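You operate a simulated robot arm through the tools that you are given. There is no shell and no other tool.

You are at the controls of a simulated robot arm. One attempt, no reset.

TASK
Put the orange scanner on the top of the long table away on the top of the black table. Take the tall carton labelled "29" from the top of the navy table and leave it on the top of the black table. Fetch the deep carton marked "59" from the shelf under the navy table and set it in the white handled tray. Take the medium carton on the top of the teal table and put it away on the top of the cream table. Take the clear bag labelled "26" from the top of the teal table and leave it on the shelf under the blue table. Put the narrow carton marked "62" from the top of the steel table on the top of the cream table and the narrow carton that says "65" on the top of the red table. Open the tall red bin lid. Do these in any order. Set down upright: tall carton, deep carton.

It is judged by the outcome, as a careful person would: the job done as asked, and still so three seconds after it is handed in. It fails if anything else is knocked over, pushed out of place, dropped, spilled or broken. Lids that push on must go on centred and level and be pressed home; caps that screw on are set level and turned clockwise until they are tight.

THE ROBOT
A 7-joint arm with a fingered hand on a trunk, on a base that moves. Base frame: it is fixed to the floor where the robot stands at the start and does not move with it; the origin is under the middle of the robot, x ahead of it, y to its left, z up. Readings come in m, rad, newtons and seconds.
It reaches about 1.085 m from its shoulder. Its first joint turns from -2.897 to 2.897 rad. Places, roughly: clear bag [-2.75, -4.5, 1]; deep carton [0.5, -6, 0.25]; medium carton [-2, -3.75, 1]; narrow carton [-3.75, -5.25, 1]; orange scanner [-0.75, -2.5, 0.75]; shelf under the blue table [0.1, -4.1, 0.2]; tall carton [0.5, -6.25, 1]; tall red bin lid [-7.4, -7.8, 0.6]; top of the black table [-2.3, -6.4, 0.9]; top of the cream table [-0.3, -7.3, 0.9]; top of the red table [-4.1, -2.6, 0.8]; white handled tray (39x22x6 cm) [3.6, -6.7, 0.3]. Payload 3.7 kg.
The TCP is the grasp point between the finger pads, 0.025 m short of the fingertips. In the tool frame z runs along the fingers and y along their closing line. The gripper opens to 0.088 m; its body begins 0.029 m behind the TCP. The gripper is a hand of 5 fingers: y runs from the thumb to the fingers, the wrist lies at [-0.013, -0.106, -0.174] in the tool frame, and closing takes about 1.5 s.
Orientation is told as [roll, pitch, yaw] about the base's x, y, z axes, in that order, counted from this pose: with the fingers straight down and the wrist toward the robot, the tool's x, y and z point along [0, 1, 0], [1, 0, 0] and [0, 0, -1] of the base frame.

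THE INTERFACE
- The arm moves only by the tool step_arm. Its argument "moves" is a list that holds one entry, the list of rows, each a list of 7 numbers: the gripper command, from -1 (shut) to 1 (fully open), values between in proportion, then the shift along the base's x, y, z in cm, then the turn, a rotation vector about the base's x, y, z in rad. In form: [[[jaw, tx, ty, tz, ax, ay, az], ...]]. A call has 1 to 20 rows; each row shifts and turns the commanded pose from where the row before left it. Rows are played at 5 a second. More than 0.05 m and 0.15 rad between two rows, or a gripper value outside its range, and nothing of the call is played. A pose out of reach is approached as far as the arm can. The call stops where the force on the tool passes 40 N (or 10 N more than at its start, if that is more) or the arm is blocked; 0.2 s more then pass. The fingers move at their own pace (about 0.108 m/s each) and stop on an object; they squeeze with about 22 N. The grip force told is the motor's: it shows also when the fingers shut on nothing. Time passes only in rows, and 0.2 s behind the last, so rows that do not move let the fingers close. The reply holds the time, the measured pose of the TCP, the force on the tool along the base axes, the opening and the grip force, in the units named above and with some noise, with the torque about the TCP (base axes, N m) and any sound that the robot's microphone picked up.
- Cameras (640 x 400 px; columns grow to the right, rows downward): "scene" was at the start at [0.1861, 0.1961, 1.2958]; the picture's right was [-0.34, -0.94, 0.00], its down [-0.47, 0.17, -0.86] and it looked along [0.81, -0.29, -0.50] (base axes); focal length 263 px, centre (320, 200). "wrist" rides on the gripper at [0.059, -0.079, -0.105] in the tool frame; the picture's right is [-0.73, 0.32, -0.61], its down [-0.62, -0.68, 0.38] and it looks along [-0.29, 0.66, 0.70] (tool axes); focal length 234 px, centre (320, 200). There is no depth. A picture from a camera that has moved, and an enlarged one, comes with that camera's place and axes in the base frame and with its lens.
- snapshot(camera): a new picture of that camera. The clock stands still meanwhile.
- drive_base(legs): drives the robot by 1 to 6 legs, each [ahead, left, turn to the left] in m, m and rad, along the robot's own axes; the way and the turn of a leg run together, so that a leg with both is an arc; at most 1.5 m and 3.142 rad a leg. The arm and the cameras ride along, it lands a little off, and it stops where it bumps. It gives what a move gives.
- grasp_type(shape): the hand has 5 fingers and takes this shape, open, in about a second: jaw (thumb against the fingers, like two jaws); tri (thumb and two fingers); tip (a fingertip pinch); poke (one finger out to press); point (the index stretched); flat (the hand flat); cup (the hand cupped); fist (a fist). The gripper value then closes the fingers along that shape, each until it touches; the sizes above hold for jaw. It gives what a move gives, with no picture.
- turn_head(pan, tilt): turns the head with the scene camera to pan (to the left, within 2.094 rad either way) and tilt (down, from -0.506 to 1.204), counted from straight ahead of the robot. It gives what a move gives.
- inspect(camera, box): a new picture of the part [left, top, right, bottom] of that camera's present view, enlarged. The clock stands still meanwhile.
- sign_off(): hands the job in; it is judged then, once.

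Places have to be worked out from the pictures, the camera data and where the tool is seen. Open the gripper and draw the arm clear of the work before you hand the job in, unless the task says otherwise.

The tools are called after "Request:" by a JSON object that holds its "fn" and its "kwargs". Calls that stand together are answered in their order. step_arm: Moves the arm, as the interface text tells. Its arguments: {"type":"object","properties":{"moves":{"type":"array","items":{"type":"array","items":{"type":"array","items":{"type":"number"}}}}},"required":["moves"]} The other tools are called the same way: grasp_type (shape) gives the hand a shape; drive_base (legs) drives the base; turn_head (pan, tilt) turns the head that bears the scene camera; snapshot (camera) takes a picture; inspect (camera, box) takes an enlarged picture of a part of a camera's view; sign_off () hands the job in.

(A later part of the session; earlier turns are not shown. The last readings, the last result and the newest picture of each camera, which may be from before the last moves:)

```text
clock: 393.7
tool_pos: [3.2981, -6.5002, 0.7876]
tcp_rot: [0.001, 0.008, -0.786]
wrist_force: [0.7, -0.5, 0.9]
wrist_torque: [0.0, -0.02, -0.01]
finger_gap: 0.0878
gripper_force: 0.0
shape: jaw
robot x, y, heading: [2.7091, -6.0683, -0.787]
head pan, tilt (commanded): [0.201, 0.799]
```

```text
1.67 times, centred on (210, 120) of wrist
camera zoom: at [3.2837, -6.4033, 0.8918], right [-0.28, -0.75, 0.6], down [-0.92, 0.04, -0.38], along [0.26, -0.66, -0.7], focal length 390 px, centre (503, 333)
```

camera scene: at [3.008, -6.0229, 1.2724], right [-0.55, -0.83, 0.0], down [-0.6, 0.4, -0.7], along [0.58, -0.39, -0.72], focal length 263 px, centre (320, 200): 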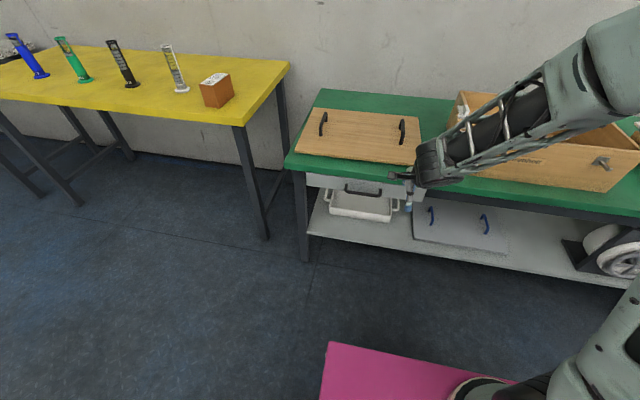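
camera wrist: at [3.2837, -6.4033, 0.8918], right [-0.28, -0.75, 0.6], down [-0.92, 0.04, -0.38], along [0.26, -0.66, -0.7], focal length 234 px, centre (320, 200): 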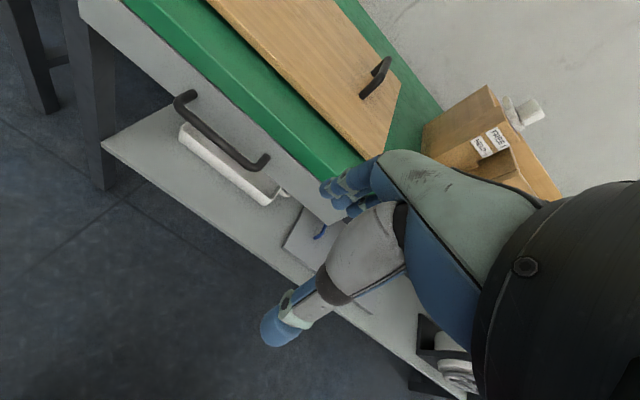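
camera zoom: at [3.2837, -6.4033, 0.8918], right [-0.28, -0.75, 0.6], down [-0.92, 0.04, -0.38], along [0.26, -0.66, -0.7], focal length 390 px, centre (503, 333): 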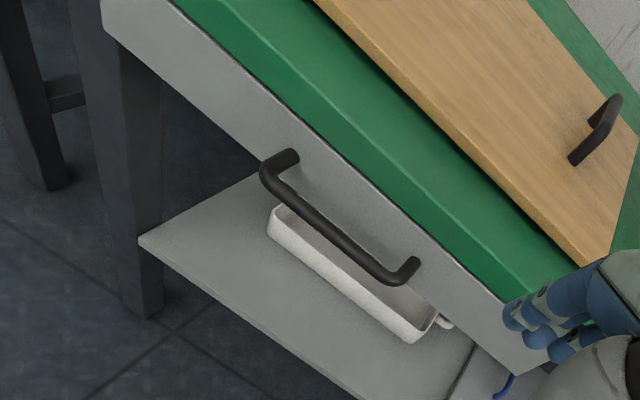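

Comparing the views, I see the tray was nudged about 7 cm back earlier (front wall now at b≈7.29 instead of 7.22). I'll fix that too when pulling it out. I continue lowering the hand in front of the shelf.

Request:
{"fn": "step_arm", "kwargs": {"moves": [[[1, 0, 0, -4.3, 0, 0, 0], [1, 0, 0, -4.3, 0, 0, 0], [1, 0, 0, -4.3, 0, 0, 0], [1, 0, 0, -4.3, 0, 0, 0], [1, 0, 0, -4.3, 0, 0, 0], [1, 0, 0, -4.3, 0, 0, 0], [1, 0, 0, -4.3, 0, 0, 0], [1, 0, 0, -4.3, 0, 0, 0], [1, 0, 0, -4.3, 0, 0, 0], [1, 0, 0, 0, 0, 0, 0]]]}}

Request:
{"fn": "snapshot", "kwargs": {"camera": "scene"}}

Request:
{"fn": "snapshot", "kwargs": {"camera": "wrist"}}

```text
clock: 395.9
tool_pos: [3.3022, -6.4998, 0.3959]
tcp_rot: [0.001, 0.006, -0.784]
wrist_force: [0.3, -0.2, -0.1]
wrist_torque: [0.0, -0.01, -0.01]
finger_gap: 0.0879
gripper_force: 0.0
shape: jaw
robot x, y, heading: [2.7087, -6.0693, -0.784]
head pan, tilt (commanded): [0.201, 0.799]
```

```text
taken
camera scene: at [3.008, -6.0229, 1.2724], right [-0.55, -0.83, 0.0], down [-0.6, 0.4, -0.7], along [0.58, -0.39, -0.72], focal length 263 px, centre (320, 200)
```

scene: 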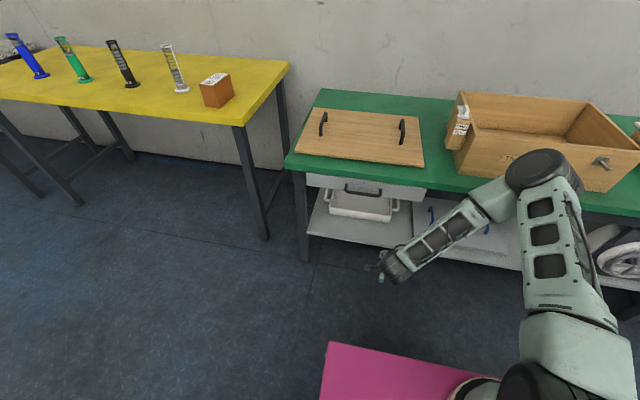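

```text
taken
camera wrist: at [3.2876, -6.402, 0.5015], right [-0.28, -0.75, 0.6], down [-0.92, 0.04, -0.38], along [0.26, -0.67, -0.7], focal length 234 px, centre (320, 200)
```

wrist: 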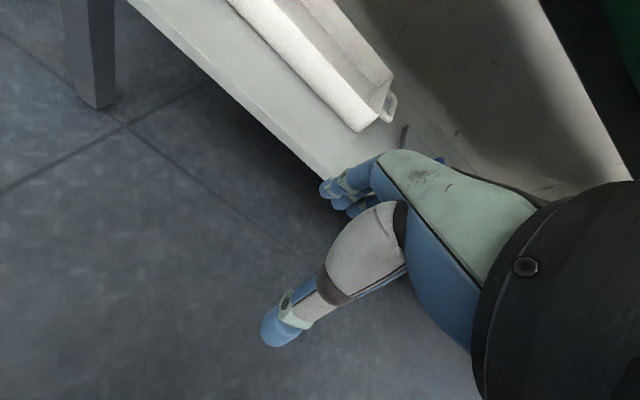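

I enlarge the wrist view to pin down the tray's front wall and the shelf edge.

Request:
{"fn": "inspect", "kwargs": {"camera": "wrist", "box": [120, 0, 440, 200]}}

Request:
{"fn": "inspect", "kwargs": {"camera": "scene", "box": [280, 160, 440, 260]}}

```text
2.00 times, centred on (280, 100) of wrist
camera zoom: at [3.2876, -6.402, 0.5015], right [-0.28, -0.75, 0.6], down [-0.92, 0.04, -0.38], along [0.26, -0.67, -0.7], focal length 468 px, centre (400, 400)
```

zoom: 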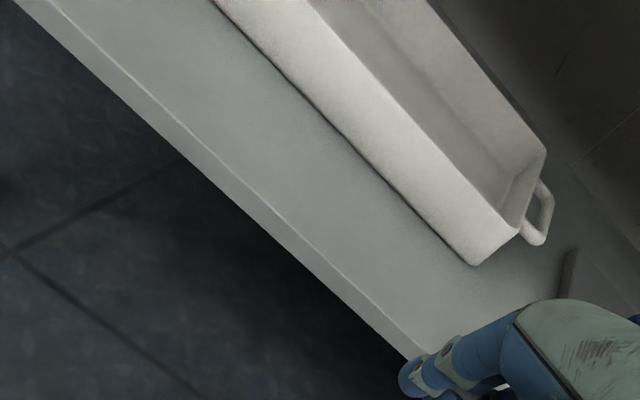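

```text
4.00 times, centred on (360, 210) of scene
camera zoom: at [3.008, -6.0229, 1.2724], right [-0.55, -0.83, 0.0], down [-0.6, 0.4, -0.7], along [0.58, -0.39, -0.72], focal length 1052 px, centre (160, 160)
```

zoom: 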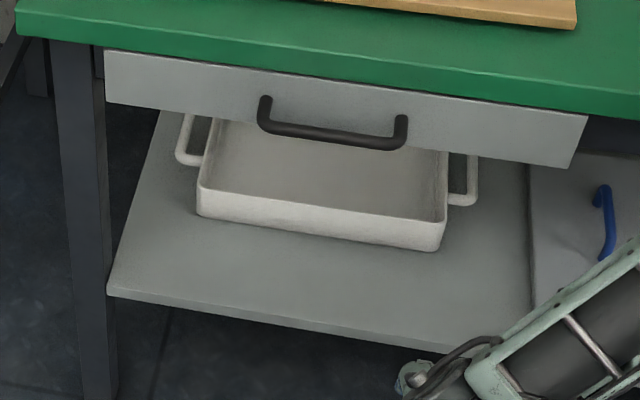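

From two wrist views I now triangulate reliably: shelf z≈0.285, tray rim z≈0.345, tray front at b≈7.25 (originally ≈7.177), drawer bottom z≈0.59. I tilt the hand forward 15° and approach above the rim to hook the fingers behind the front wall.

Request:
{"fn": "step_arm", "kwargs": {"moves": [[[1, 1.0, 1.0, 0, -0.0919, -0.0919, 0], [1, 0.1, 0.1, -0.5, -0.0919, -0.0919, 0], [1, 3.3, -3.3, -0.5, 0, 0, 0], [1, 3.3, -3.3, -0.5, 0, 0, 0], [1, 3.3, -3.3, -0.5, 0, 0, 0], [1, 0, 0, 0, 0, 0, 0]]]}}

Request:
{"fn": "snapshot", "kwargs": {"camera": "wrist"}}

Request:
{"fn": "inspect", "kwargs": {"camera": "scene", "box": [280, 140, 600, 340]}}

```text
clock: 397.3
tool_pos: [3.4108, -6.5885, 0.3772]
tcp_rot: [0.001, -0.253, -0.785]
wrist_force: [0.0, 0.3, -0.2]
wrist_torque: [-0.01, 0.01, -0.02]
finger_gap: 0.0877
gripper_force: 0.1
shape: jaw
robot x, y, heading: [2.7097, -6.0685, -0.785]
head pan, tilt (commanded): [0.201, 0.799]
```

```text
taken
camera wrist: at [3.3789, -6.4746, 0.4588], right [-0.4, -0.63, 0.67], down [-0.84, -0.04, -0.54], along [0.37, -0.78, -0.51], focal length 234 px, centre (320, 200)
```

wrist: 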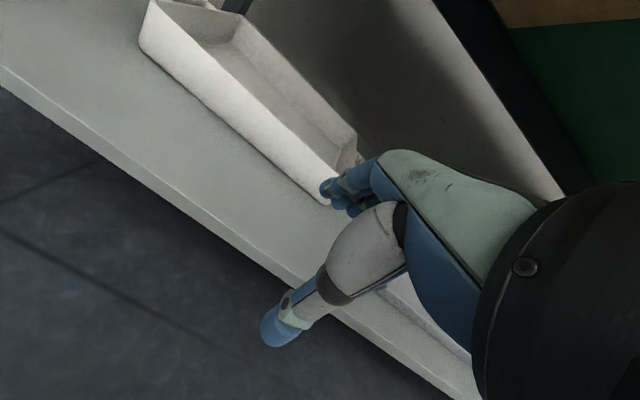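

```text
2.00 times, centred on (440, 240) of scene
camera zoom: at [3.008, -6.0229, 1.2724], right [-0.55, -0.83, 0.0], down [-0.6, 0.4, -0.7], along [0.58, -0.39, -0.72], focal length 526 px, centre (80, 120)
```

zoom: 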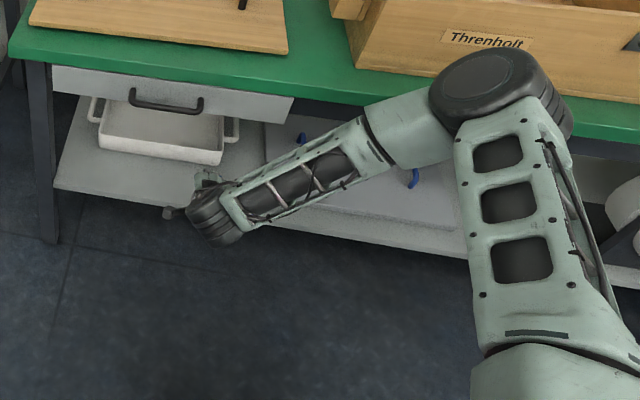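

The fingers are approaching the tray's front-right. I move in 15 cm more (shifting slightly left) just above the rim.

Request:
{"fn": "step_arm", "kwargs": {"moves": [[[1, 2.99, -2.39, -0.1, 0, 0, 0], [1, 2.99, -2.39, -0.1, 0, 0, 0], [1, 2.99, -2.39, -0.1, 0, 0, 0], [1, 0, 0, 0, 0, 0, 0]]]}}

Request:
{"fn": "snapshot", "kwargs": {"camera": "wrist"}}

Request:
{"fn": "inspect", "kwargs": {"camera": "scene", "box": [280, 140, 480, 265]}}

```text
clock: 398.3
tool_pos: [3.5003, -6.6615, 0.3725]
tcp_rot: [0.001, -0.255, -0.785]
wrist_force: [0.1, -0.2, 0.3]
wrist_torque: [0.02, 0.02, 0.03]
finger_gap: 0.0877
gripper_force: 0.1
shape: jaw
robot x, y, heading: [2.7122, -6.0687, -0.792]
head pan, tilt (commanded): [0.201, 0.799]
```

```text
taken
camera wrist: at [3.4684, -6.5456, 0.4561], right [-0.4, -0.63, 0.67], down [-0.84, -0.04, -0.54], along [0.37, -0.78, -0.51], focal length 234 px, centre (320, 200)
```

wrist: 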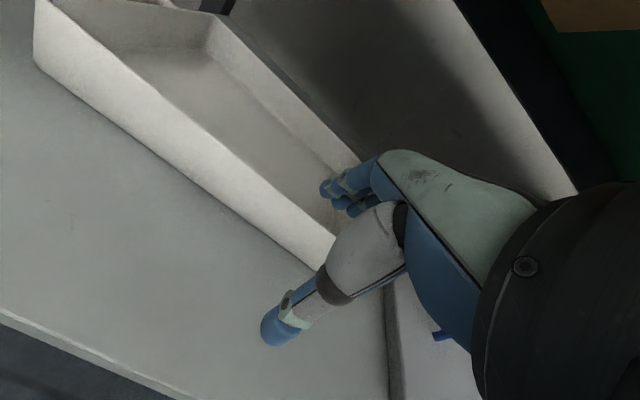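

```text
3.20 times, centred on (380, 202) of scene
camera zoom: at [3.008, -6.023, 1.2724], right [-0.55, -0.83, 0.0], down [-0.6, 0.4, -0.7], along [0.58, -0.39, -0.72], focal length 842 px, centre (128, 192)
```

zoom: 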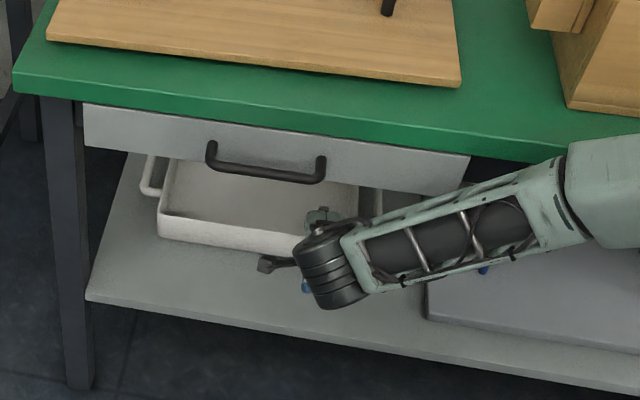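

Fingers are inside the tray line, right at its front-right part. I go 4 cm further and then lower the fingertips behind the wall.

Request:
{"fn": "step_arm", "kwargs": {"moves": [[[1, 2.9, -2.8, 0, 0, 0, 0], [1, 0, 0, -1.0, 0, 0, 0], [1, 0, 0, -1.0, 0, 0, 0], [1, 0, 0, -0.8, 0, 0, 0], [1, 0, 0, 0, 0, 0, 0]]]}}

Request:
{"fn": "snapshot", "kwargs": {"camera": "wrist"}}

Request:
{"fn": "inspect", "kwargs": {"camera": "scene", "box": [280, 140, 480, 265]}}

```text
clock: 399.5
tool_pos: [3.5286, -6.6874, 0.3477]
tcp_rot: [0.002, -0.253, -0.787]
wrist_force: [0.1, -0.4, 0.0]
wrist_torque: [0.02, -0.03, 0.06]
finger_gap: 0.0878
gripper_force: 0.0
shape: jaw
robot x, y, heading: [2.7128, -6.0677, -0.789]
head pan, tilt (commanded): [0.201, 0.799]
```

```text
taken
camera wrist: at [3.497, -6.5733, 0.4291], right [-0.4, -0.63, 0.67], down [-0.84, -0.04, -0.54], along [0.37, -0.78, -0.51], focal length 234 px, centre (320, 200)
```

wrist: 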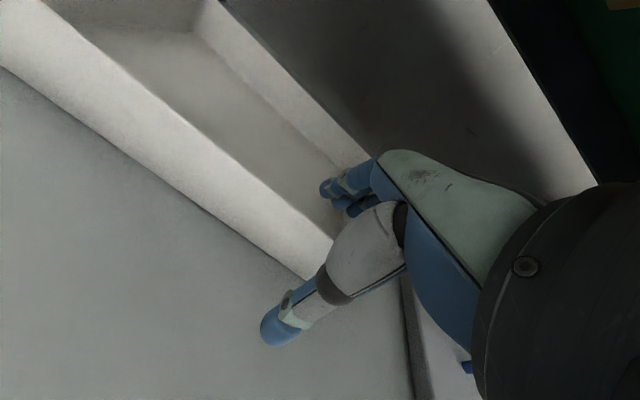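

```text
3.20 times, centred on (380, 202) of scene
camera zoom: at [3.0083, -6.0232, 1.2724], right [-0.55, -0.83, 0.0], down [-0.6, 0.4, -0.7], along [0.58, -0.39, -0.72], focal length 842 px, centre (128, 192)
```

zoom: 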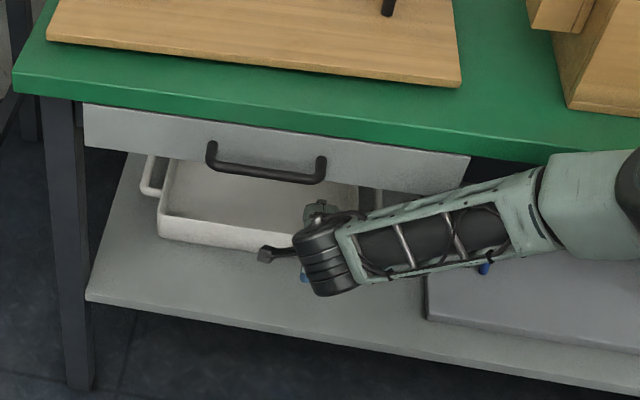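

No contact; fingers are inside, thumb outside the front wall. I lower 8 mm more and close the hand on the wall.

Request:
{"fn": "step_arm", "kwargs": {"moves": [[[1, 0, 0, -0.9, 0, 0, 0], [1, 0, 0, 0, 0, 0, 0]]]}}

Request:
{"fn": "step_arm", "kwargs": {"moves": [[[0.3, 0, 0, 0, 0, 0, 0], [-0.2, 0, 0, 0, 0, 0, 0], [-0.6, 0, 0, 0, 0, 0, 0], [-1, 0, 0, 0, 0, 0, 0], [-1, 0, 0, 0, 0, 0, 0], [-1, 0, 0, 0, 0, 0, 0], [-1, 0, 0, 0, 0, 0, 0], [-1, 0, 0, 0, 0, 0, 0], [-1, 0, 0, 0, 0, 0, 0]]]}}

Request:
{"fn": "snapshot", "kwargs": {"camera": "wrist"}}

Request:
{"fn": "inspect", "kwargs": {"camera": "scene", "box": [280, 140, 480, 265]}}

```text
clock: 400.1
tool_pos: [3.5289, -6.6866, 0.3374]
tcp_rot: [0.001, -0.252, -0.785]
wrist_force: [-0.2, -0.6, 0.0]
wrist_torque: [0.01, -0.01, 0.0]
finger_gap: 0.0873
gripper_force: 0.0
shape: jaw
robot x, y, heading: [2.7073, -6.0702, -0.788]
head pan, tilt (commanded): [0.201, 0.799]
```

```text
clock: 402.1
tool_pos: [3.529, -6.6873, 0.3382]
tcp_rot: [0.001, -0.253, -0.784]
wrist_force: [-0.1, 1.5, 1.7]
wrist_torque: [0.03, 0.1, 0.13]
finger_gap: 0.0
gripper_force: 22.3
shape: jaw
robot x, y, heading: [2.7095, -6.0659, -0.785]
head pan, tilt (commanded): [0.201, 0.799]
```

```text
taken
camera wrist: at [3.4966, -6.5725, 0.4199], right [-0.4, -0.63, 0.67], down [-0.84, -0.04, -0.54], along [0.37, -0.78, -0.51], focal length 234 px, centre (320, 200)
```

wrist: 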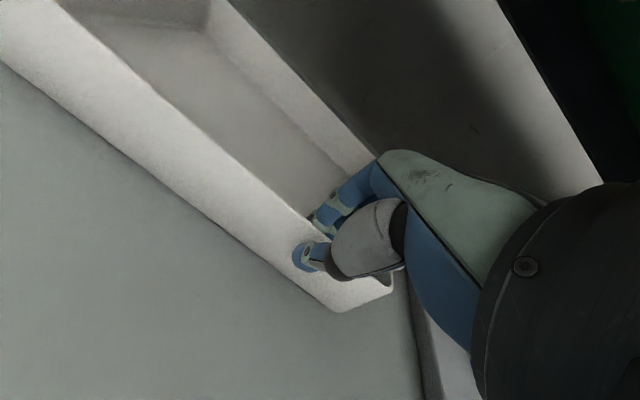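

```text
3.20 times, centred on (380, 202) of scene
camera zoom: at [3.008, -6.0229, 1.2724], right [-0.55, -0.83, 0.0], down [-0.6, 0.4, -0.7], along [0.58, -0.39, -0.72], focal length 842 px, centre (128, 192)
```

zoom: 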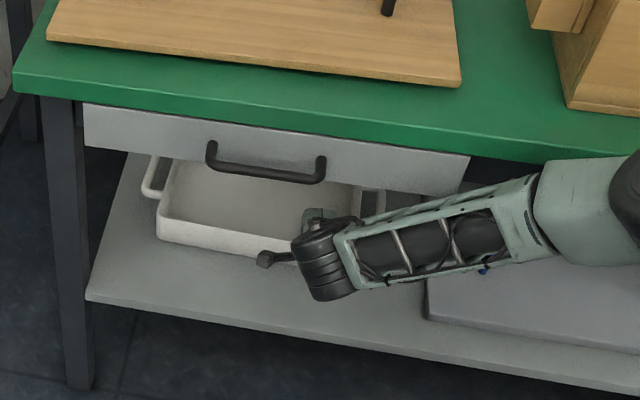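

The front wall is pinched between thumb and fingers. I pull gently toward the aisle, 10 cm first, and check that the tray follows straight.

Request:
{"fn": "step_arm", "kwargs": {"moves": [[[-1, -0.7, 0.7, 0, 0, 0, 0], [-1, -1.41, 1.41, 0, 0, 0, 0], [-1, -1.41, 1.41, 0, 0, 0, 0], [-1, -1.41, 1.41, 0, 0, 0, 0], [-1, -1.41, 1.41, 0, 0, 0, 0], [-1, -0.7, 0.7, 0, 0, 0, 0], [-1, 0, 0, 0, 0, 0, 0]]]}}

Request:
{"fn": "snapshot", "kwargs": {"camera": "wrist"}}

Request:
{"fn": "inspect", "kwargs": {"camera": "scene", "box": [280, 140, 480, 265]}}

```text
clock: 403.7
tool_pos: [3.4584, -6.6188, 0.3381]
tcp_rot: [0.001, -0.252, -0.788]
wrist_force: [0.4, -0.1, 0.6]
wrist_torque: [0.03, 0.05, -0.01]
finger_gap: 0.0
gripper_force: 22.2
shape: jaw
robot x, y, heading: [2.709, -6.0674, -0.786]
head pan, tilt (commanded): [0.201, 0.799]
```

```text
taken
camera wrist: at [3.4274, -6.5033, 0.4203], right [-0.4, -0.63, 0.67], down [-0.84, -0.04, -0.54], along [0.37, -0.78, -0.51], focal length 234 px, centre (320, 200)
```

wrist: 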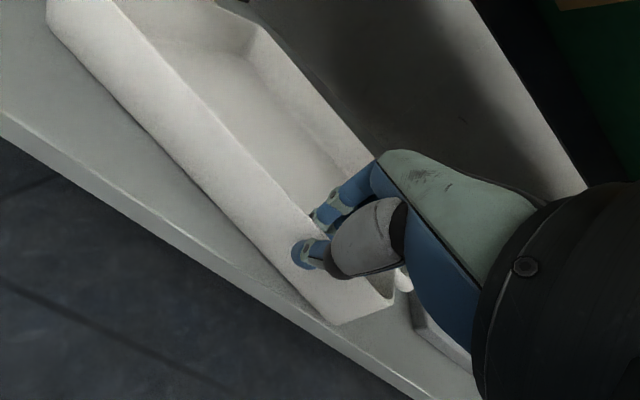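

```text
3.20 times, centred on (380, 202) of scene
camera zoom: at [3.0081, -6.023, 1.2724], right [-0.55, -0.83, 0.0], down [-0.6, 0.4, -0.7], along [0.58, -0.39, -0.72], focal length 842 px, centre (128, 192)
```

zoom: 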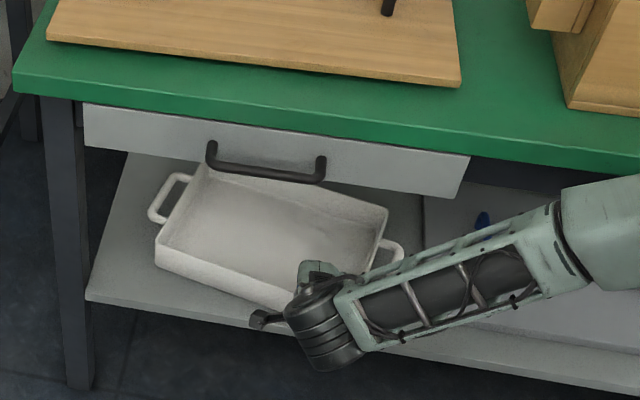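

The tray follows but swings a bit because the pull is off-centre. I open, lift over the rim, and shift to the left part of the front wall to pull that side level.

Request:
{"fn": "step_arm", "kwargs": {"moves": [[[0, 0, 0, 0, 0, 0, 0], [1, 0, 0, 0, 0, 0, 0], [1, 0, 0, 0, 0, 0, 0], [1, 0, 0, 0, 0, 0, 0], [1, 0, 0, 0, 0, 0, 0], [1, 0, 0, 0, 0, 0, 0], [1, 0, 0, 2, 0, 0, 0], [1, 0, 0, 2.5, 0, 0, 0], [1, 3.24, 1.89, 0, 0, 0, 0], [1, 3.24, 1.89, 0, 0, 0, 0], [1, 3.24, 1.89, 0, 0, 0, 0], [1, 3.24, 1.89, 0, 0, 0, 0], [1, 0, 0, 0, 0, 0, 0]]]}}

Request:
{"fn": "snapshot", "kwargs": {"camera": "wrist"}}

Request:
{"fn": "inspect", "kwargs": {"camera": "scene", "box": [280, 140, 480, 265]}}

```text
clock: 406.5
tool_pos: [3.5882, -6.5427, 0.3835]
tcp_rot: [0.001, -0.253, -0.785]
wrist_force: [0.2, -0.1, 0.2]
wrist_torque: [0.0, 0.02, 0.0]
finger_gap: 0.0877
gripper_force: 0.0
shape: jaw
robot x, y, heading: [2.7101, -6.0684, -0.787]
head pan, tilt (commanded): [0.201, 0.799]
```

```text
taken
camera wrist: at [3.5569, -6.4278, 0.4663], right [-0.4, -0.63, 0.67], down [-0.84, -0.04, -0.54], along [0.37, -0.78, -0.51], focal length 234 px, centre (320, 200)
```

wrist: 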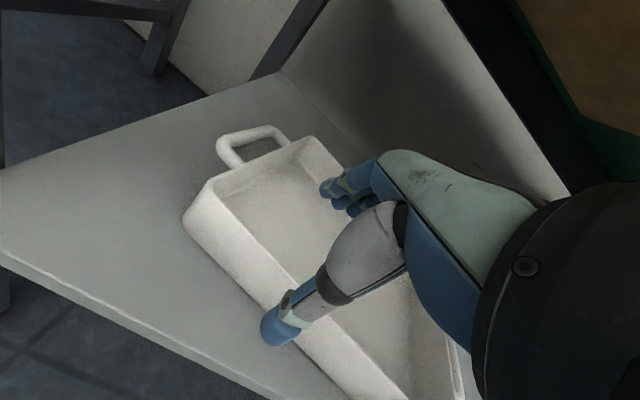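

```text
3.20 times, centred on (380, 202) of scene
camera zoom: at [3.008, -6.0228, 1.2724], right [-0.55, -0.83, 0.0], down [-0.6, 0.4, -0.7], along [0.58, -0.39, -0.72], focal length 842 px, centre (128, 192)
```

zoom: 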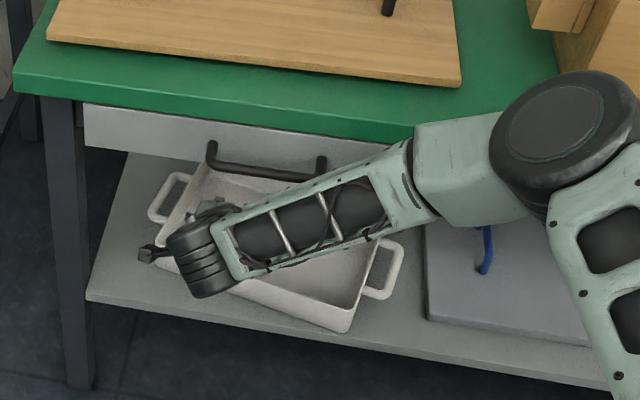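

The hand is over the left part of the front wall. I lower, close on the wall, and pull 10 cm on this side.

Request:
{"fn": "step_arm", "kwargs": {"moves": [[[1, 0, 0, -1.5, 0, 0, 0], [1, 0, 0, -1.5, 0, 0, 0], [1, 0, 0, -1.5, 0, 0, 0], [1, 0, 0, 0, 0, 0, 0], [0, 0, 0, 0, 0, 0, 0], [-1, 0, 0, 0, 0, 0, 0], [-1, 0, 0, 0, 0, 0, 0], [-1, 0, 0, 0, 0, 0, 0], [-1, 0, 0, 0, 0, 0, 0], [-1, 0, 0, 0, 0, 0, 0], [-1, 0, 0, 0, 0, 0, 0], [-1, 0, 0, 0, 0, 0, 0]]]}}

Request:
{"fn": "snapshot", "kwargs": {"camera": "wrist"}}

Request:
{"fn": "step_arm", "kwargs": {"moves": [[[-1, -0.7, 0.7, 0, 0, 0, 0], [-1, -1.41, 1.41, 0, 0, 0, 0], [-1, -1.41, 1.41, 0, 0, 0, 0], [-1, -1.41, 1.41, 0, 0, 0, 0], [-1, -1.41, 1.41, 0, 0, 0, 0], [-1, -0.7, 0.7, 0, 0, 0, 0], [-1, 0, 0, 0, 0, 0, 0]]]}}

Request:
{"fn": "inspect", "kwargs": {"camera": "scene", "box": [280, 140, 480, 265]}}

Request:
{"fn": "snapshot", "kwargs": {"camera": "wrist"}}

```text
clock: 409.1
tool_pos: [3.5864, -6.543, 0.339]
tcp_rot: [0.002, -0.254, -0.786]
wrist_force: [-0.2, -0.9, 0.0]
wrist_torque: [0.02, 0.05, 0.07]
finger_gap: 0.0
gripper_force: 22.0
shape: jaw
robot x, y, heading: [2.709, -6.0677, -0.789]
head pan, tilt (commanded): [0.201, 0.799]
```

```text
taken
camera wrist: at [3.5563, -6.4285, 0.4203], right [-0.4, -0.63, 0.67], down [-0.84, -0.04, -0.54], along [0.37, -0.78, -0.51], focal length 234 px, centre (320, 200)
```

wrist: 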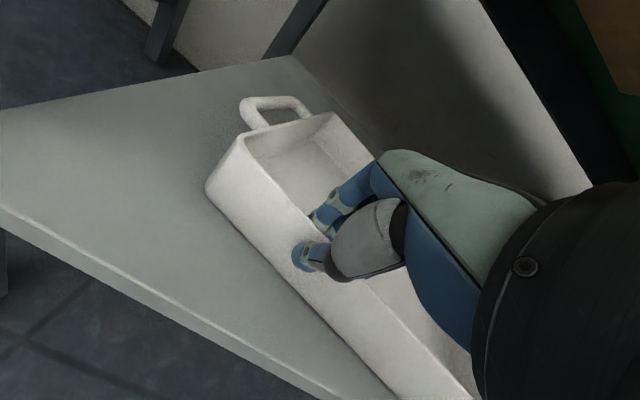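

```text
clock: 410.7
tool_pos: [3.5175, -6.4701, 0.3369]
tcp_rot: [0.0, -0.254, -0.784]
wrist_force: [1.1, 0.3, -0.3]
wrist_torque: [0.01, 0.03, 0.13]
finger_gap: 0.0
gripper_force: 22.0
shape: jaw
robot x, y, heading: [2.7081, -6.067, -0.788]
head pan, tilt (commanded): [0.201, 0.799]
```

```text
3.20 times, centred on (380, 202) of scene
camera zoom: at [3.0081, -6.0229, 1.2724], right [-0.55, -0.83, 0.0], down [-0.6, 0.4, -0.7], along [0.58, -0.39, -0.72], focal length 842 px, centre (128, 192)
```

zoom: 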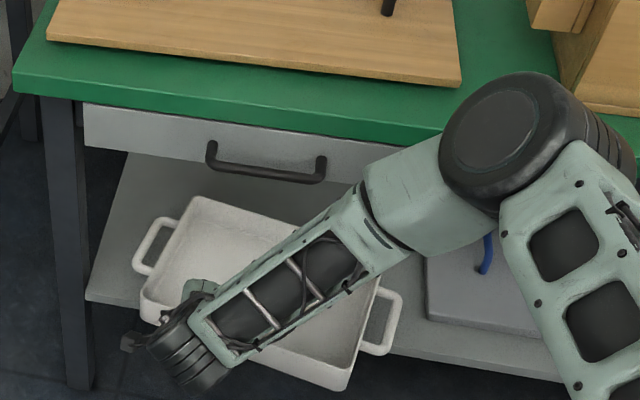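

```text
taken
camera wrist: at [3.4868, -6.3562, 0.4201], right [-0.4, -0.63, 0.67], down [-0.84, -0.04, -0.54], along [0.37, -0.78, -0.51], focal length 234 px, centre (320, 200)
```

wrist: 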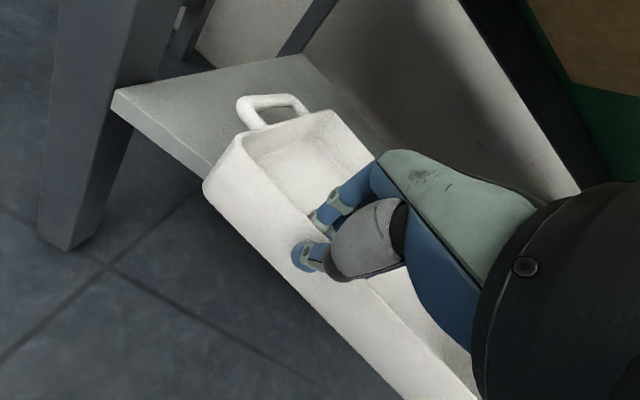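

The tray came forward but is still skewed (right end further out). I release, lift out, and go round to the right end to push that end back in line with a closed hand.

Request:
{"fn": "step_arm", "kwargs": {"moves": [[[0, 0, 0, 0, 0, 0, 0], [1, 0, 0, 0, 0, 0, 0], [1, 0, 0, 0, 0, 0, 0], [1, 0, 0, 0, 0, 0, 0], [1, 0, 0, 0, 0, 0, 0], [1, 0, 0, 0, 0, 0, 0], [1, 0, 0, 2.5, 0, 0, 0], [1, 0, 0, 2.5, 0, 0, 0], [1, -2.83, 2.83, 0, 0, 0, 0], [1, -2.83, 2.83, 0, 0, 0, 0], [1, -2.83, 2.83, 0, 0, 0, 0], [-1, -3.0, -3.0, 0, 0, 0, 0], [-1, -3.0, -3.0, 0, 0, 0, 0], [-1, -3.0, -3.0, 0, 0, 0, 0], [-1, -3.0, -3.0, 0, 0, 0, 0], [-1, 0, 0, 0, 0, 0, 0], [-1, 0, 0, 0, 0, 0, 0]]]}}

Request:
{"fn": "snapshot", "kwargs": {"camera": "wrist"}}

Request:
{"fn": "inspect", "kwargs": {"camera": "scene", "box": [280, 140, 480, 265]}}

```text
clock: 414.3
tool_pos: [3.3118, -6.5074, 0.3879]
tcp_rot: [0.001, -0.252, -0.786]
wrist_force: [0.3, 0.1, 0.0]
wrist_torque: [0.02, 0.0, 0.01]
finger_gap: 0.0001
gripper_force: 22.6
shape: jaw
robot x, y, heading: [2.7091, -6.0679, -0.786]
head pan, tilt (commanded): [0.201, 0.799]
```

```text
taken
camera wrist: at [3.2796, -6.3929, 0.4704], right [-0.4, -0.63, 0.67], down [-0.84, -0.04, -0.54], along [0.37, -0.78, -0.51], focal length 234 px, centre (320, 200)
```

wrist: 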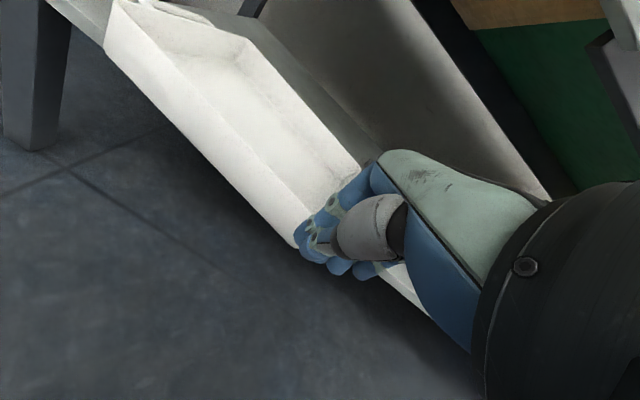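

```text
3.20 times, centred on (380, 202) of scene
camera zoom: at [3.008, -6.023, 1.2724], right [-0.55, -0.83, 0.0], down [-0.6, 0.4, -0.7], along [0.58, -0.39, -0.72], focal length 842 px, centre (128, 192)
```

zoom: 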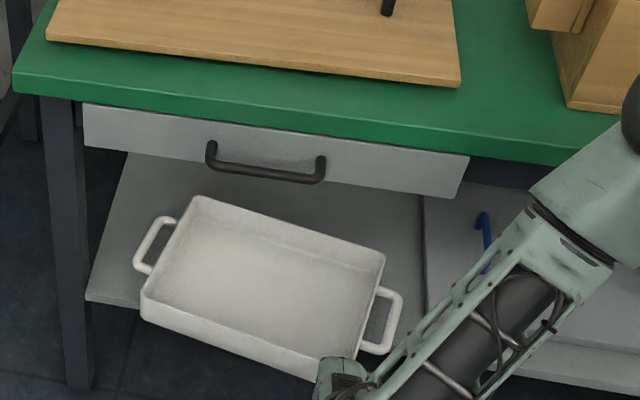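

The hand is closed in front of the tray's right end. I lower it and push that end back about 6 cm.

Request:
{"fn": "step_arm", "kwargs": {"moves": [[[-1, 0, 0, -2.3, 0, 0, 0], [-1, 0, 0, -2.3, 0, 0, 0], [-1, 1.06, -1.06, 0, 0, 0, 0], [-1, 1.06, -1.06, 0, 0, 0, 0], [-1, 1.06, -1.06, 0, 0, 0, 0], [-1, 1.06, -1.06, 0, 0, 0, 0], [-1, 0, 0, 0, 0, 0, 0]]]}}

Request:
{"fn": "snapshot", "kwargs": {"camera": "wrist"}}

Request:
{"fn": "inspect", "kwargs": {"camera": "scene", "box": [280, 140, 480, 265]}}

```text
clock: 415.9
tool_pos: [3.3547, -6.5484, 0.3435]
tcp_rot: [0.001, -0.252, -0.785]
wrist_force: [-0.1, -0.4, 0.2]
wrist_torque: [-0.01, 0.04, -0.02]
finger_gap: 0.0
gripper_force: 22.2
shape: jaw
robot x, y, heading: [2.7114, -6.0695, -0.789]
head pan, tilt (commanded): [0.201, 0.799]
```

```text
taken
camera wrist: at [3.3235, -6.4343, 0.425], right [-0.4, -0.63, 0.67], down [-0.84, -0.04, -0.54], along [0.37, -0.78, -0.51], focal length 234 px, centre (320, 200)
```

wrist: 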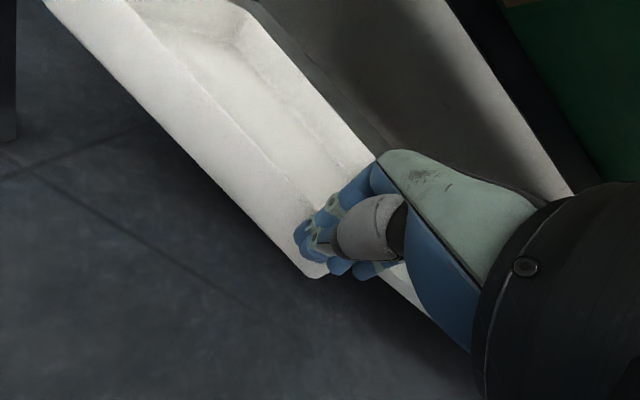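

```text
3.20 times, centred on (380, 202) of scene
camera zoom: at [3.008, -6.0229, 1.2724], right [-0.55, -0.83, 0.0], down [-0.6, 0.4, -0.7], along [0.58, -0.39, -0.72], focal length 842 px, centre (128, 192)
```

zoom: 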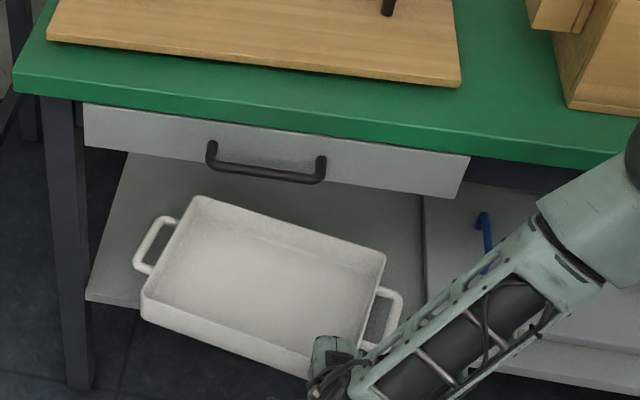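

Not touching yet. I continue forward in small steps.

Request:
{"fn": "step_arm", "kwargs": {"moves": [[[-1, 1.06, -1.06, 0, 0, 0, 0], [-1, 1.06, -1.06, 0, 0, 0, 0], [-1, 1.06, -1.06, 0, 0, 0, 0], [-1, 0, 0, 0, 0, 0, 0]]]}}

Request:
{"fn": "snapshot", "kwargs": {"camera": "wrist"}}

Request:
{"fn": "inspect", "kwargs": {"camera": "scene", "box": [280, 140, 480, 265]}}

```text
clock: 416.9
tool_pos: [3.3874, -6.5813, 0.3434]
tcp_rot: [0.002, -0.253, -0.787]
wrist_force: [0.0, 1.6, 0.2]
wrist_torque: [-0.02, -0.01, -0.01]
finger_gap: 0.0001
gripper_force: 22.0
shape: jaw
robot x, y, heading: [2.71, -6.0691, -0.79]
head pan, tilt (commanded): [0.201, 0.799]
```

```text
taken
camera wrist: at [3.3559, -6.4662, 0.4255], right [-0.4, -0.63, 0.67], down [-0.84, -0.04, -0.54], along [0.37, -0.78, -0.51], focal length 234 px, centre (320, 200)
```

wrist: 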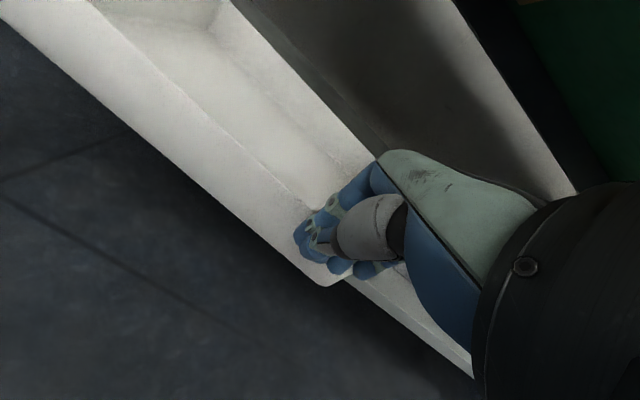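

```text
3.20 times, centred on (380, 202) of scene
camera zoom: at [3.008, -6.0229, 1.2724], right [-0.55, -0.83, 0.0], down [-0.6, 0.4, -0.7], along [0.58, -0.39, -0.72], focal length 842 px, centre (128, 192)
```

zoom: 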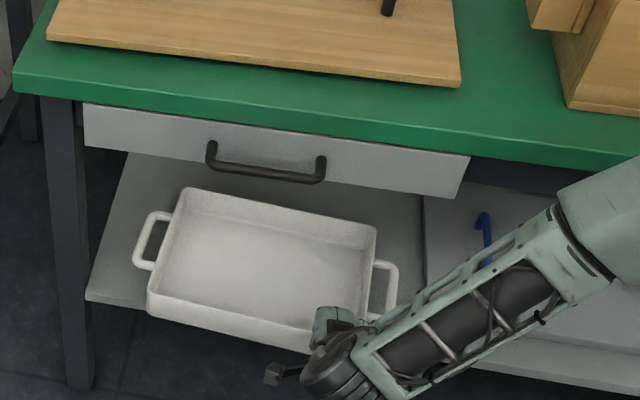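

The tray is turning into line (about 6° left). I push 2.5 cm more.

Request:
{"fn": "step_arm", "kwargs": {"moves": [[[-1, 0.9, -0.9, 0, 0, 0, 0], [-1, 0.9, -0.9, 0, 0, 0, 0], [-1, 0, 0, 0, 0, 0, 0]]]}}

Request:
{"fn": "inspect", "kwargs": {"camera": "scene", "box": [280, 140, 480, 265]}}

```text
clock: 417.7
tool_pos: [3.4051, -6.5976, 0.3439]
tcp_rot: [0.003, -0.252, -0.786]
wrist_force: [-1.8, 0.9, 0.8]
wrist_torque: [0.0, 0.02, -0.03]
finger_gap: 0.0
gripper_force: 22.1
shape: jaw
robot x, y, heading: [2.7132, -6.0695, -0.786]
head pan, tilt (commanded): [0.201, 0.799]
```

```text
3.20 times, centred on (380, 202) of scene
camera zoom: at [3.008, -6.0229, 1.2724], right [-0.55, -0.83, 0.0], down [-0.6, 0.4, -0.7], along [0.58, -0.39, -0.72], focal length 842 px, centre (128, 192)
```

zoom: 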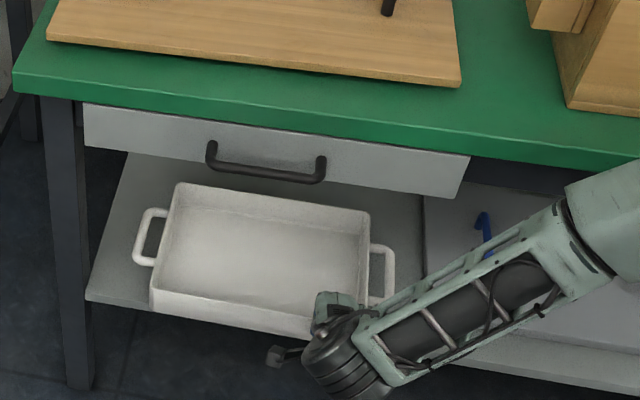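

The tray is now square to the table. For the carton I want it ~5 cm further out, so I grip the middle of its front wall: back off, rise, shift to the centre, open, lower and close.

Request:
{"fn": "step_arm", "kwargs": {"moves": [[[-1, -2.12, 2.12, 0, 0, 0, 0], [-1, 0, 0, 2.5, 0, 0, 0], [1, 0, 0, 2.3, 0, 0, 0], [1, 3.25, 0.9, 0, 0, 0, 0], [1, 3.25, 0.9, 0, 0, 0, 0], [1, 3.25, 0.9, 0, 0, 0, 0], [1, 0, 0, 0, 0, 0, 0], [1, 0, 0, 0, 0, 0, 0], [1, 0, 0, 0, 0, 0, 0], [1, 0, 0, 0, 0, 0, 0]]]}}

Request:
{"fn": "snapshot", "kwargs": {"camera": "wrist"}}

```text
clock: 419.9
tool_pos: [3.482, -6.551, 0.3927]
tcp_rot: [0.003, -0.254, -0.786]
wrist_force: [0.5, 0.1, 0.1]
wrist_torque: [0.0, -0.02, 0.0]
finger_gap: 0.0878
gripper_force: 0.0
shape: jaw
robot x, y, heading: [2.708, -6.0674, -0.785]
head pan, tilt (commanded): [0.201, 0.799]
```

```text
taken
camera wrist: at [3.4508, -6.4356, 0.4734], right [-0.4, -0.63, 0.67], down [-0.84, -0.04, -0.54], along [0.37, -0.78, -0.51], focal length 234 px, centre (320, 200)
```

wrist: 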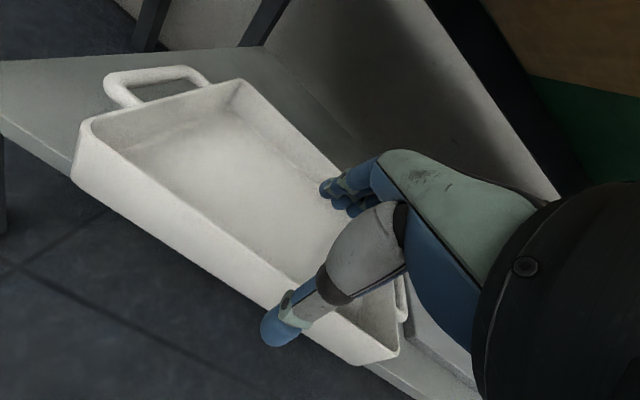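

Centred over the front wall (b≈7.09). I lower, close on it, and pull 5 cm straight.

Request:
{"fn": "step_arm", "kwargs": {"moves": [[[1, 0, 0, -1.8, 0, 0, 0], [1, 0, 0, -1.8, 0, 0, 0], [1, 0, 0, -1.7, 0, 0, 0], [0, 0, 0, 0, 0, 0, 0], [-1, 0, 0, 0, 0, 0, 0], [-1, 0, 0, 0, 0, 0, 0], [-1, 0, 0, 0, 0, 0, 0], [-1, 0, 0, 0, 0, 0, 0], [-1, 0, 0, 0, 0, 0, 0], [-1, 0, 0, 0, 0, 0, 0], [-1, -0.9, 0.9, 0, 0, 0, 0], [-1, -0.9, 0.9, 0, 0, 0, 0], [-1, -0.9, 0.9, 0, 0, 0, 0], [-1, -0.9, 0.9, 0, 0, 0, 0], [-1, 0, 0, 0, 0, 0, 0]]]}}

Request:
{"fn": "snapshot", "kwargs": {"camera": "wrist"}}

Request:
{"fn": "inspect", "kwargs": {"camera": "scene", "box": [280, 140, 480, 265]}}

```text
clock: 423.1
tool_pos: [3.4455, -6.5143, 0.3382]
tcp_rot: [0.001, -0.255, -0.785]
wrist_force: [0.1, 0.0, 0.4]
wrist_torque: [0.05, 0.05, 0.06]
finger_gap: 0.0
gripper_force: 21.7
shape: jaw
robot x, y, heading: [2.7103, -6.0671, -0.789]
head pan, tilt (commanded): [0.201, 0.799]
```

```text
taken
camera wrist: at [3.4142, -6.3993, 0.4201], right [-0.4, -0.63, 0.67], down [-0.84, -0.04, -0.54], along [0.37, -0.78, -0.51], focal length 234 px, centre (320, 200)
```

wrist: 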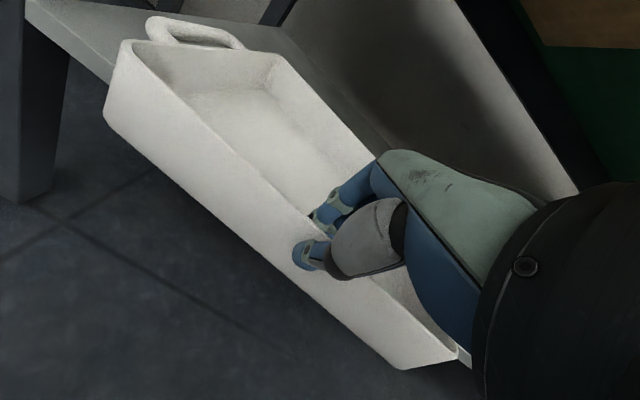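

```text
3.20 times, centred on (380, 202) of scene
camera zoom: at [3.0081, -6.023, 1.2724], right [-0.55, -0.83, 0.0], down [-0.6, 0.4, -0.7], along [0.58, -0.39, -0.72], focal length 842 px, centre (128, 192)
```

zoom: 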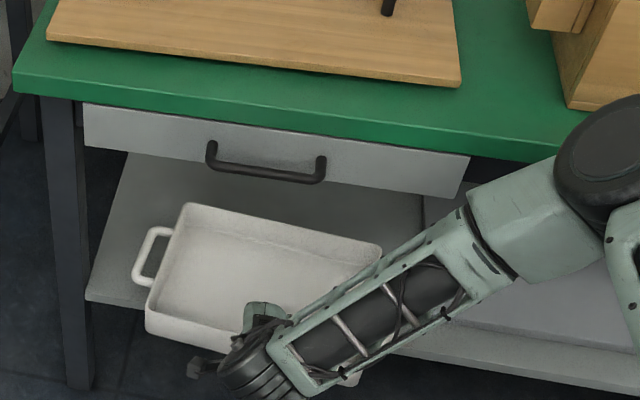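

Tray front is now at b≈7.04, resting on the shelf. I release it, lift the fingers out, back away, untilt and raise the hand.

Request:
{"fn": "step_arm", "kwargs": {"moves": [[[0, 0, 0, 0, 0, 0, 0], [1, 0, 0, 0, 0, 0, 0], [1, 0, 0, 0, 0, 0, 0], [1, 0, 0, 0, 0, 0, 0], [1, 0, 0, 0, 0, 0, 0], [1, 0, 0, 0, 0, 0, 0], [1, 0, 0, 2.5, 0, 0, 0], [1, 0, 0, 3, 0, 0, 0], [1, -2.1, 2.1, 1, 0.0919, 0.0919, 0], [1, -2.1, 2.1, 1, 0.0919, 0.0919, 0], [1, -2.1, 2.1, 1, 0, 0, 0], [1, -2.1, 2.1, 2, 0, 0, 0], [1, 0, 0, 4.5, 0, 0, 0], [1, 0, 0, 4.5, 0, 0, 0], [1, 0, 0, 4.5, 0, 0, 0], [1, 0, 0, 4.5, 0, 0, 0], [1, 0, 0, 4.5, 0, 0, 0]]]}}

Request:
{"fn": "step_arm", "kwargs": {"moves": [[[1, 0, 0, 4.5, 0, 0, 0], [1, 0, 0, 4.5, 0, 0, 0], [1, 0, 0, 4.5, 0, 0, 0], [1, 0, 0, 4.5, 0, 0, 0], [1, 0, 0, 4.5, 0, 0, 0], [1, 0, 0, 4.5, 0, 0, 0], [1, 0, 0, 4.5, 0, 0, 0], [1, 0, 0, 4.5, 0, 0, 0], [1, 0, 0, 0, 0, 0, 0]]]}}

Request:
{"fn": "snapshot", "kwargs": {"camera": "scene"}}

Request:
{"fn": "inspect", "kwargs": {"camera": "scene", "box": [280, 140, 480, 265]}}

```text
clock: 426.7
tool_pos: [3.3624, -6.4289, 0.6672]
tcp_rot: [0.002, 0.012, -0.785]
wrist_force: [-0.5, 0.2, 0.0]
wrist_torque: [-0.02, 0.01, -0.01]
finger_gap: 0.0876
gripper_force: 0.1
shape: jaw
robot x, y, heading: [2.7127, -6.0647, -0.791]
head pan, tilt (commanded): [0.201, 0.799]
```

```text
clock: 428.7
tool_pos: [3.3604, -6.4286, 1.0306]
tcp_rot: [0.002, 0.008, -0.786]
wrist_force: [-0.4, -0.7, 0.0]
wrist_torque: [-0.01, 0.01, -0.01]
finger_gap: 0.0878
gripper_force: 0.1
shape: jaw
robot x, y, heading: [2.7124, -6.0711, -0.785]
head pan, tilt (commanded): [0.201, 0.799]
```

```text
taken
camera scene: at [3.008, -6.0229, 1.2724], right [-0.55, -0.83, 0.0], down [-0.6, 0.4, -0.7], along [0.58, -0.39, -0.72], focal length 263 px, centre (320, 200)
```

scene: 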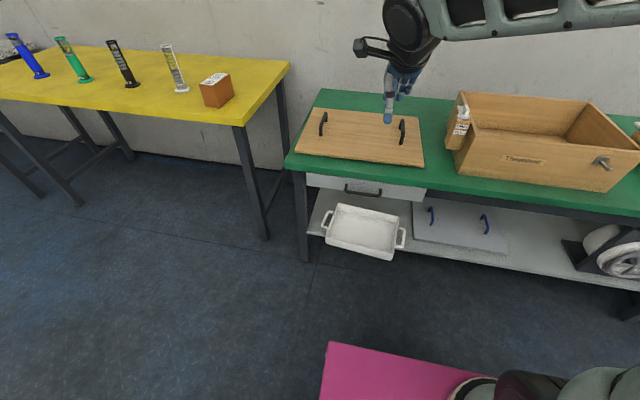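

```text
3.20 times, centred on (380, 202) of scene
camera zoom: at [3.008, -6.0229, 1.2724], right [-0.55, -0.83, 0.0], down [-0.6, 0.4, -0.7], along [0.58, -0.39, -0.72], focal length 842 px, centre (128, 192)
```

zoom: 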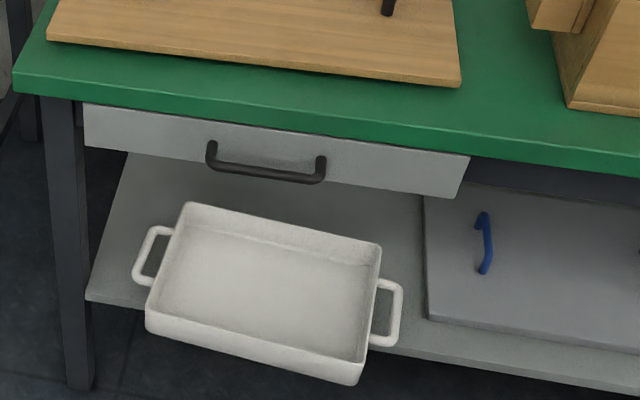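

The tray rests stably. I drive left to the yellow table to regrasp the carton vertically, yawing the hand for a grip across its 6.5 cm width.

Request:
{"fn": "drive_base", "kwargs": {"legs": [[0.1, 0.48, 0.0], [0.0, 0.48, 0.0]]}}

Request:
{"fn": "step_arm", "kwargs": {"moves": [[[1, 0, 0, 2, 0, 0, -0.1428], [1, 0, 0, 2, 0, 0, -0.1428], [1, 0, 0, 2, 0, 0, -0.1428], [1, 0, 0, 2, 0, 0, -0.1428], [1, 0, 0, 0, 0, 0, -0.1428], [1, 0, 0, 0, 0, 0, -0.1428], [1, 0, 0, 0, 0, 0, -0.1428], [1, 0, 0, 0, 0, 0, -0.1428], [1, 0, 0, 0, 0, 0, -0.1428], [1, 0, 0, 0, 0, 0, -0.1428], [1, 0, 0, 0, 0, 0, -0.1428], [1, 0, 0, 0, 0, 0, 0]]]}}

Request:
{"fn": "turn_head", "kwargs": {"pan": -0.1, "tilt": 0.6}}

Request:
{"fn": "snapshot", "kwargs": {"camera": "scene"}}

Request:
{"fn": "snapshot", "kwargs": {"camera": "wrist"}}

```text
clock: 434.0
tool_pos: [4.1055, -5.8134, 1.0298]
tcp_rot: [0.003, 0.007, -0.772]
wrist_force: [0.7, -0.5, 0.3]
wrist_torque: [-0.04, -0.01, 0.05]
finger_gap: 0.0879
gripper_force: 0.1
shape: jaw
robot x, y, heading: [3.451, -5.4611, -0.774]
head pan, tilt (commanded): [0.201, 0.799]
```

```text
clock: 436.6
tool_pos: [4.1044, -5.8127, 1.1099]
tcp_rot: [0.002, 0.006, -2.346]
wrist_force: [0.6, -0.2, 0.1]
wrist_torque: [-0.01, 0.02, 0.0]
finger_gap: 0.0874
gripper_force: 0.1
shape: jaw
robot x, y, heading: [3.4501, -5.4626, -0.774]
head pan, tilt (commanded): [0.201, 0.799]
```

```text
clock: 437.4
tool_pos: [4.1052, -5.8129, 1.1101]
tcp_rot: [0.001, 0.007, -2.345]
wrist_force: [-0.2, -0.9, -0.2]
wrist_torque: [-0.02, 0.0, 0.0]
finger_gap: 0.0874
gripper_force: 0.0
shape: jaw
robot x, y, heading: [3.4522, -5.4593, -0.769]
head pan, tilt (commanded): [-0.099, 0.6]
```

```text
taken
camera scene: at [3.736, -5.4362, 1.2893], right [-0.77, -0.64, 0.0], down [-0.36, 0.43, -0.82], along [0.53, -0.63, -0.57], focal length 263 px, centre (320, 200)
```

scene: 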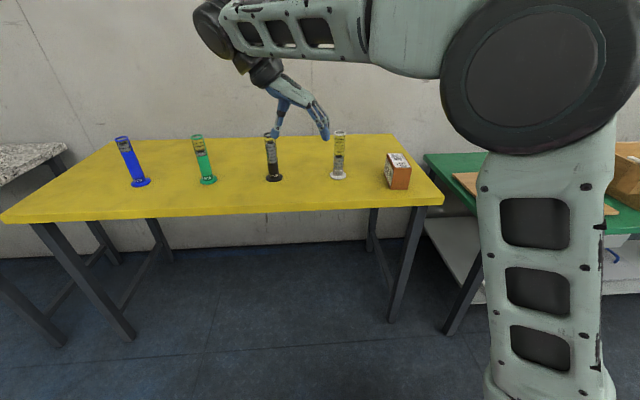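

```text
taken
camera wrist: at [4.2009, -5.7979, 1.2152], right [-0.75, 0.27, 0.6], down [0.03, 0.92, -0.38], along [-0.66, -0.26, -0.7], focal length 234 px, centre (320, 200)
```

wrist: 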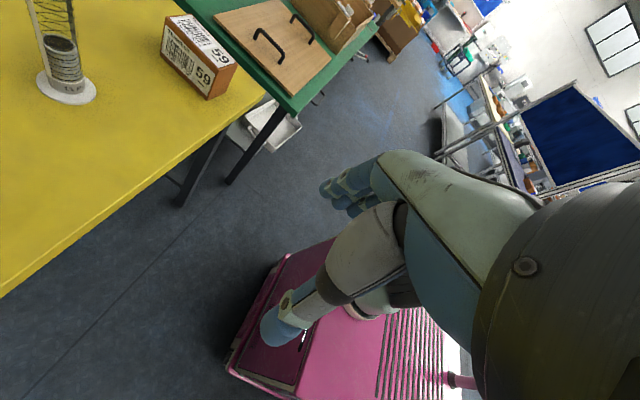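

The carton is visible to the right. I move the hand over it at z≈1.11 and check alignment.

Request:
{"fn": "step_arm", "kwargs": {"moves": [[[1, -0.53, -4.81, 0, 0, 0, 0], [1, -0.53, -4.81, 0, 0, 0, 0], [1, -0.53, -4.81, 0, 0, 0, 0], [1, -0.53, -4.81, 0, 0, 0, 0], [1, -0.53, -4.81, 0, 0, 0, 0], [1, -0.53, -4.81, 0, 0, 0, 0], [1, -0.53, -4.81, 0, 0, 0, 0], [1, -0.53, -4.81, 0, 0, 0, 0], [1, -0.53, -4.81, 0, 0, 0, 0], [1, 0, 0, -4, 0, 0, 0], [1, 0, 0, -4, 0, 0, 0], [1, 0, 0, 0, 0, 0, 0]]]}}

Request:
{"fn": "snapshot", "kwargs": {"camera": "wrist"}}

Request:
{"fn": "snapshot", "kwargs": {"camera": "scene"}}

```text
clock: 440.0
tool_pos: [4.0585, -6.2466, 1.0297]
tcp_rot: [0.002, 0.007, -2.344]
wrist_force: [-0.6, 0.2, -0.3]
wrist_torque: [0.01, 0.02, -0.04]
finger_gap: 0.0878
gripper_force: 0.1
shape: jaw
robot x, y, heading: [3.4508, -5.4623, -0.777]
head pan, tilt (commanded): [-0.099, 0.6]
```

```text
taken
camera wrist: at [4.154, -6.2313, 1.1349], right [-0.75, 0.27, 0.6], down [0.03, 0.92, -0.38], along [-0.66, -0.26, -0.7], focal length 234 px, centre (320, 200)
```

wrist: 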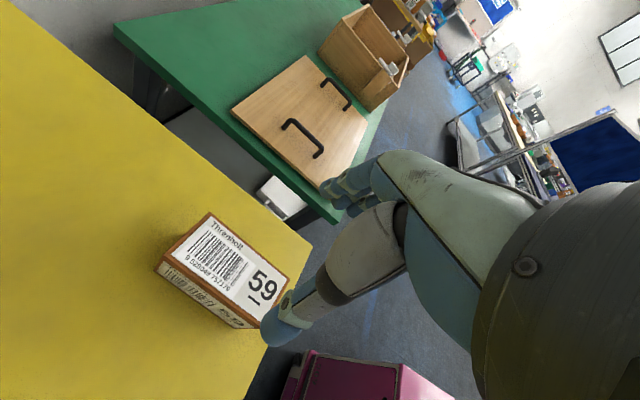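

```text
taken
camera scene: at [3.7359, -5.4364, 1.2893], right [-0.77, -0.64, 0.0], down [-0.36, 0.43, -0.83], along [0.53, -0.63, -0.56], focal length 263 px, centre (320, 200)
```

scene: 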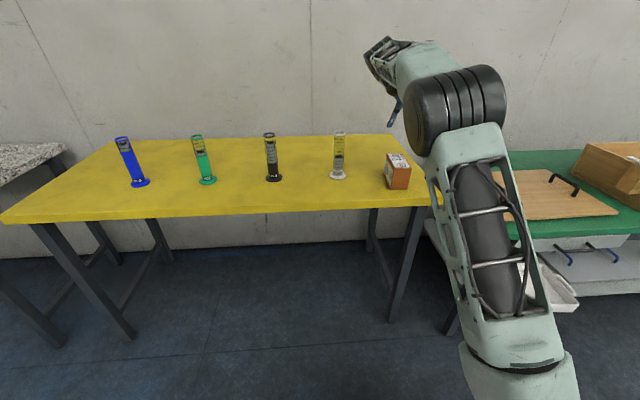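

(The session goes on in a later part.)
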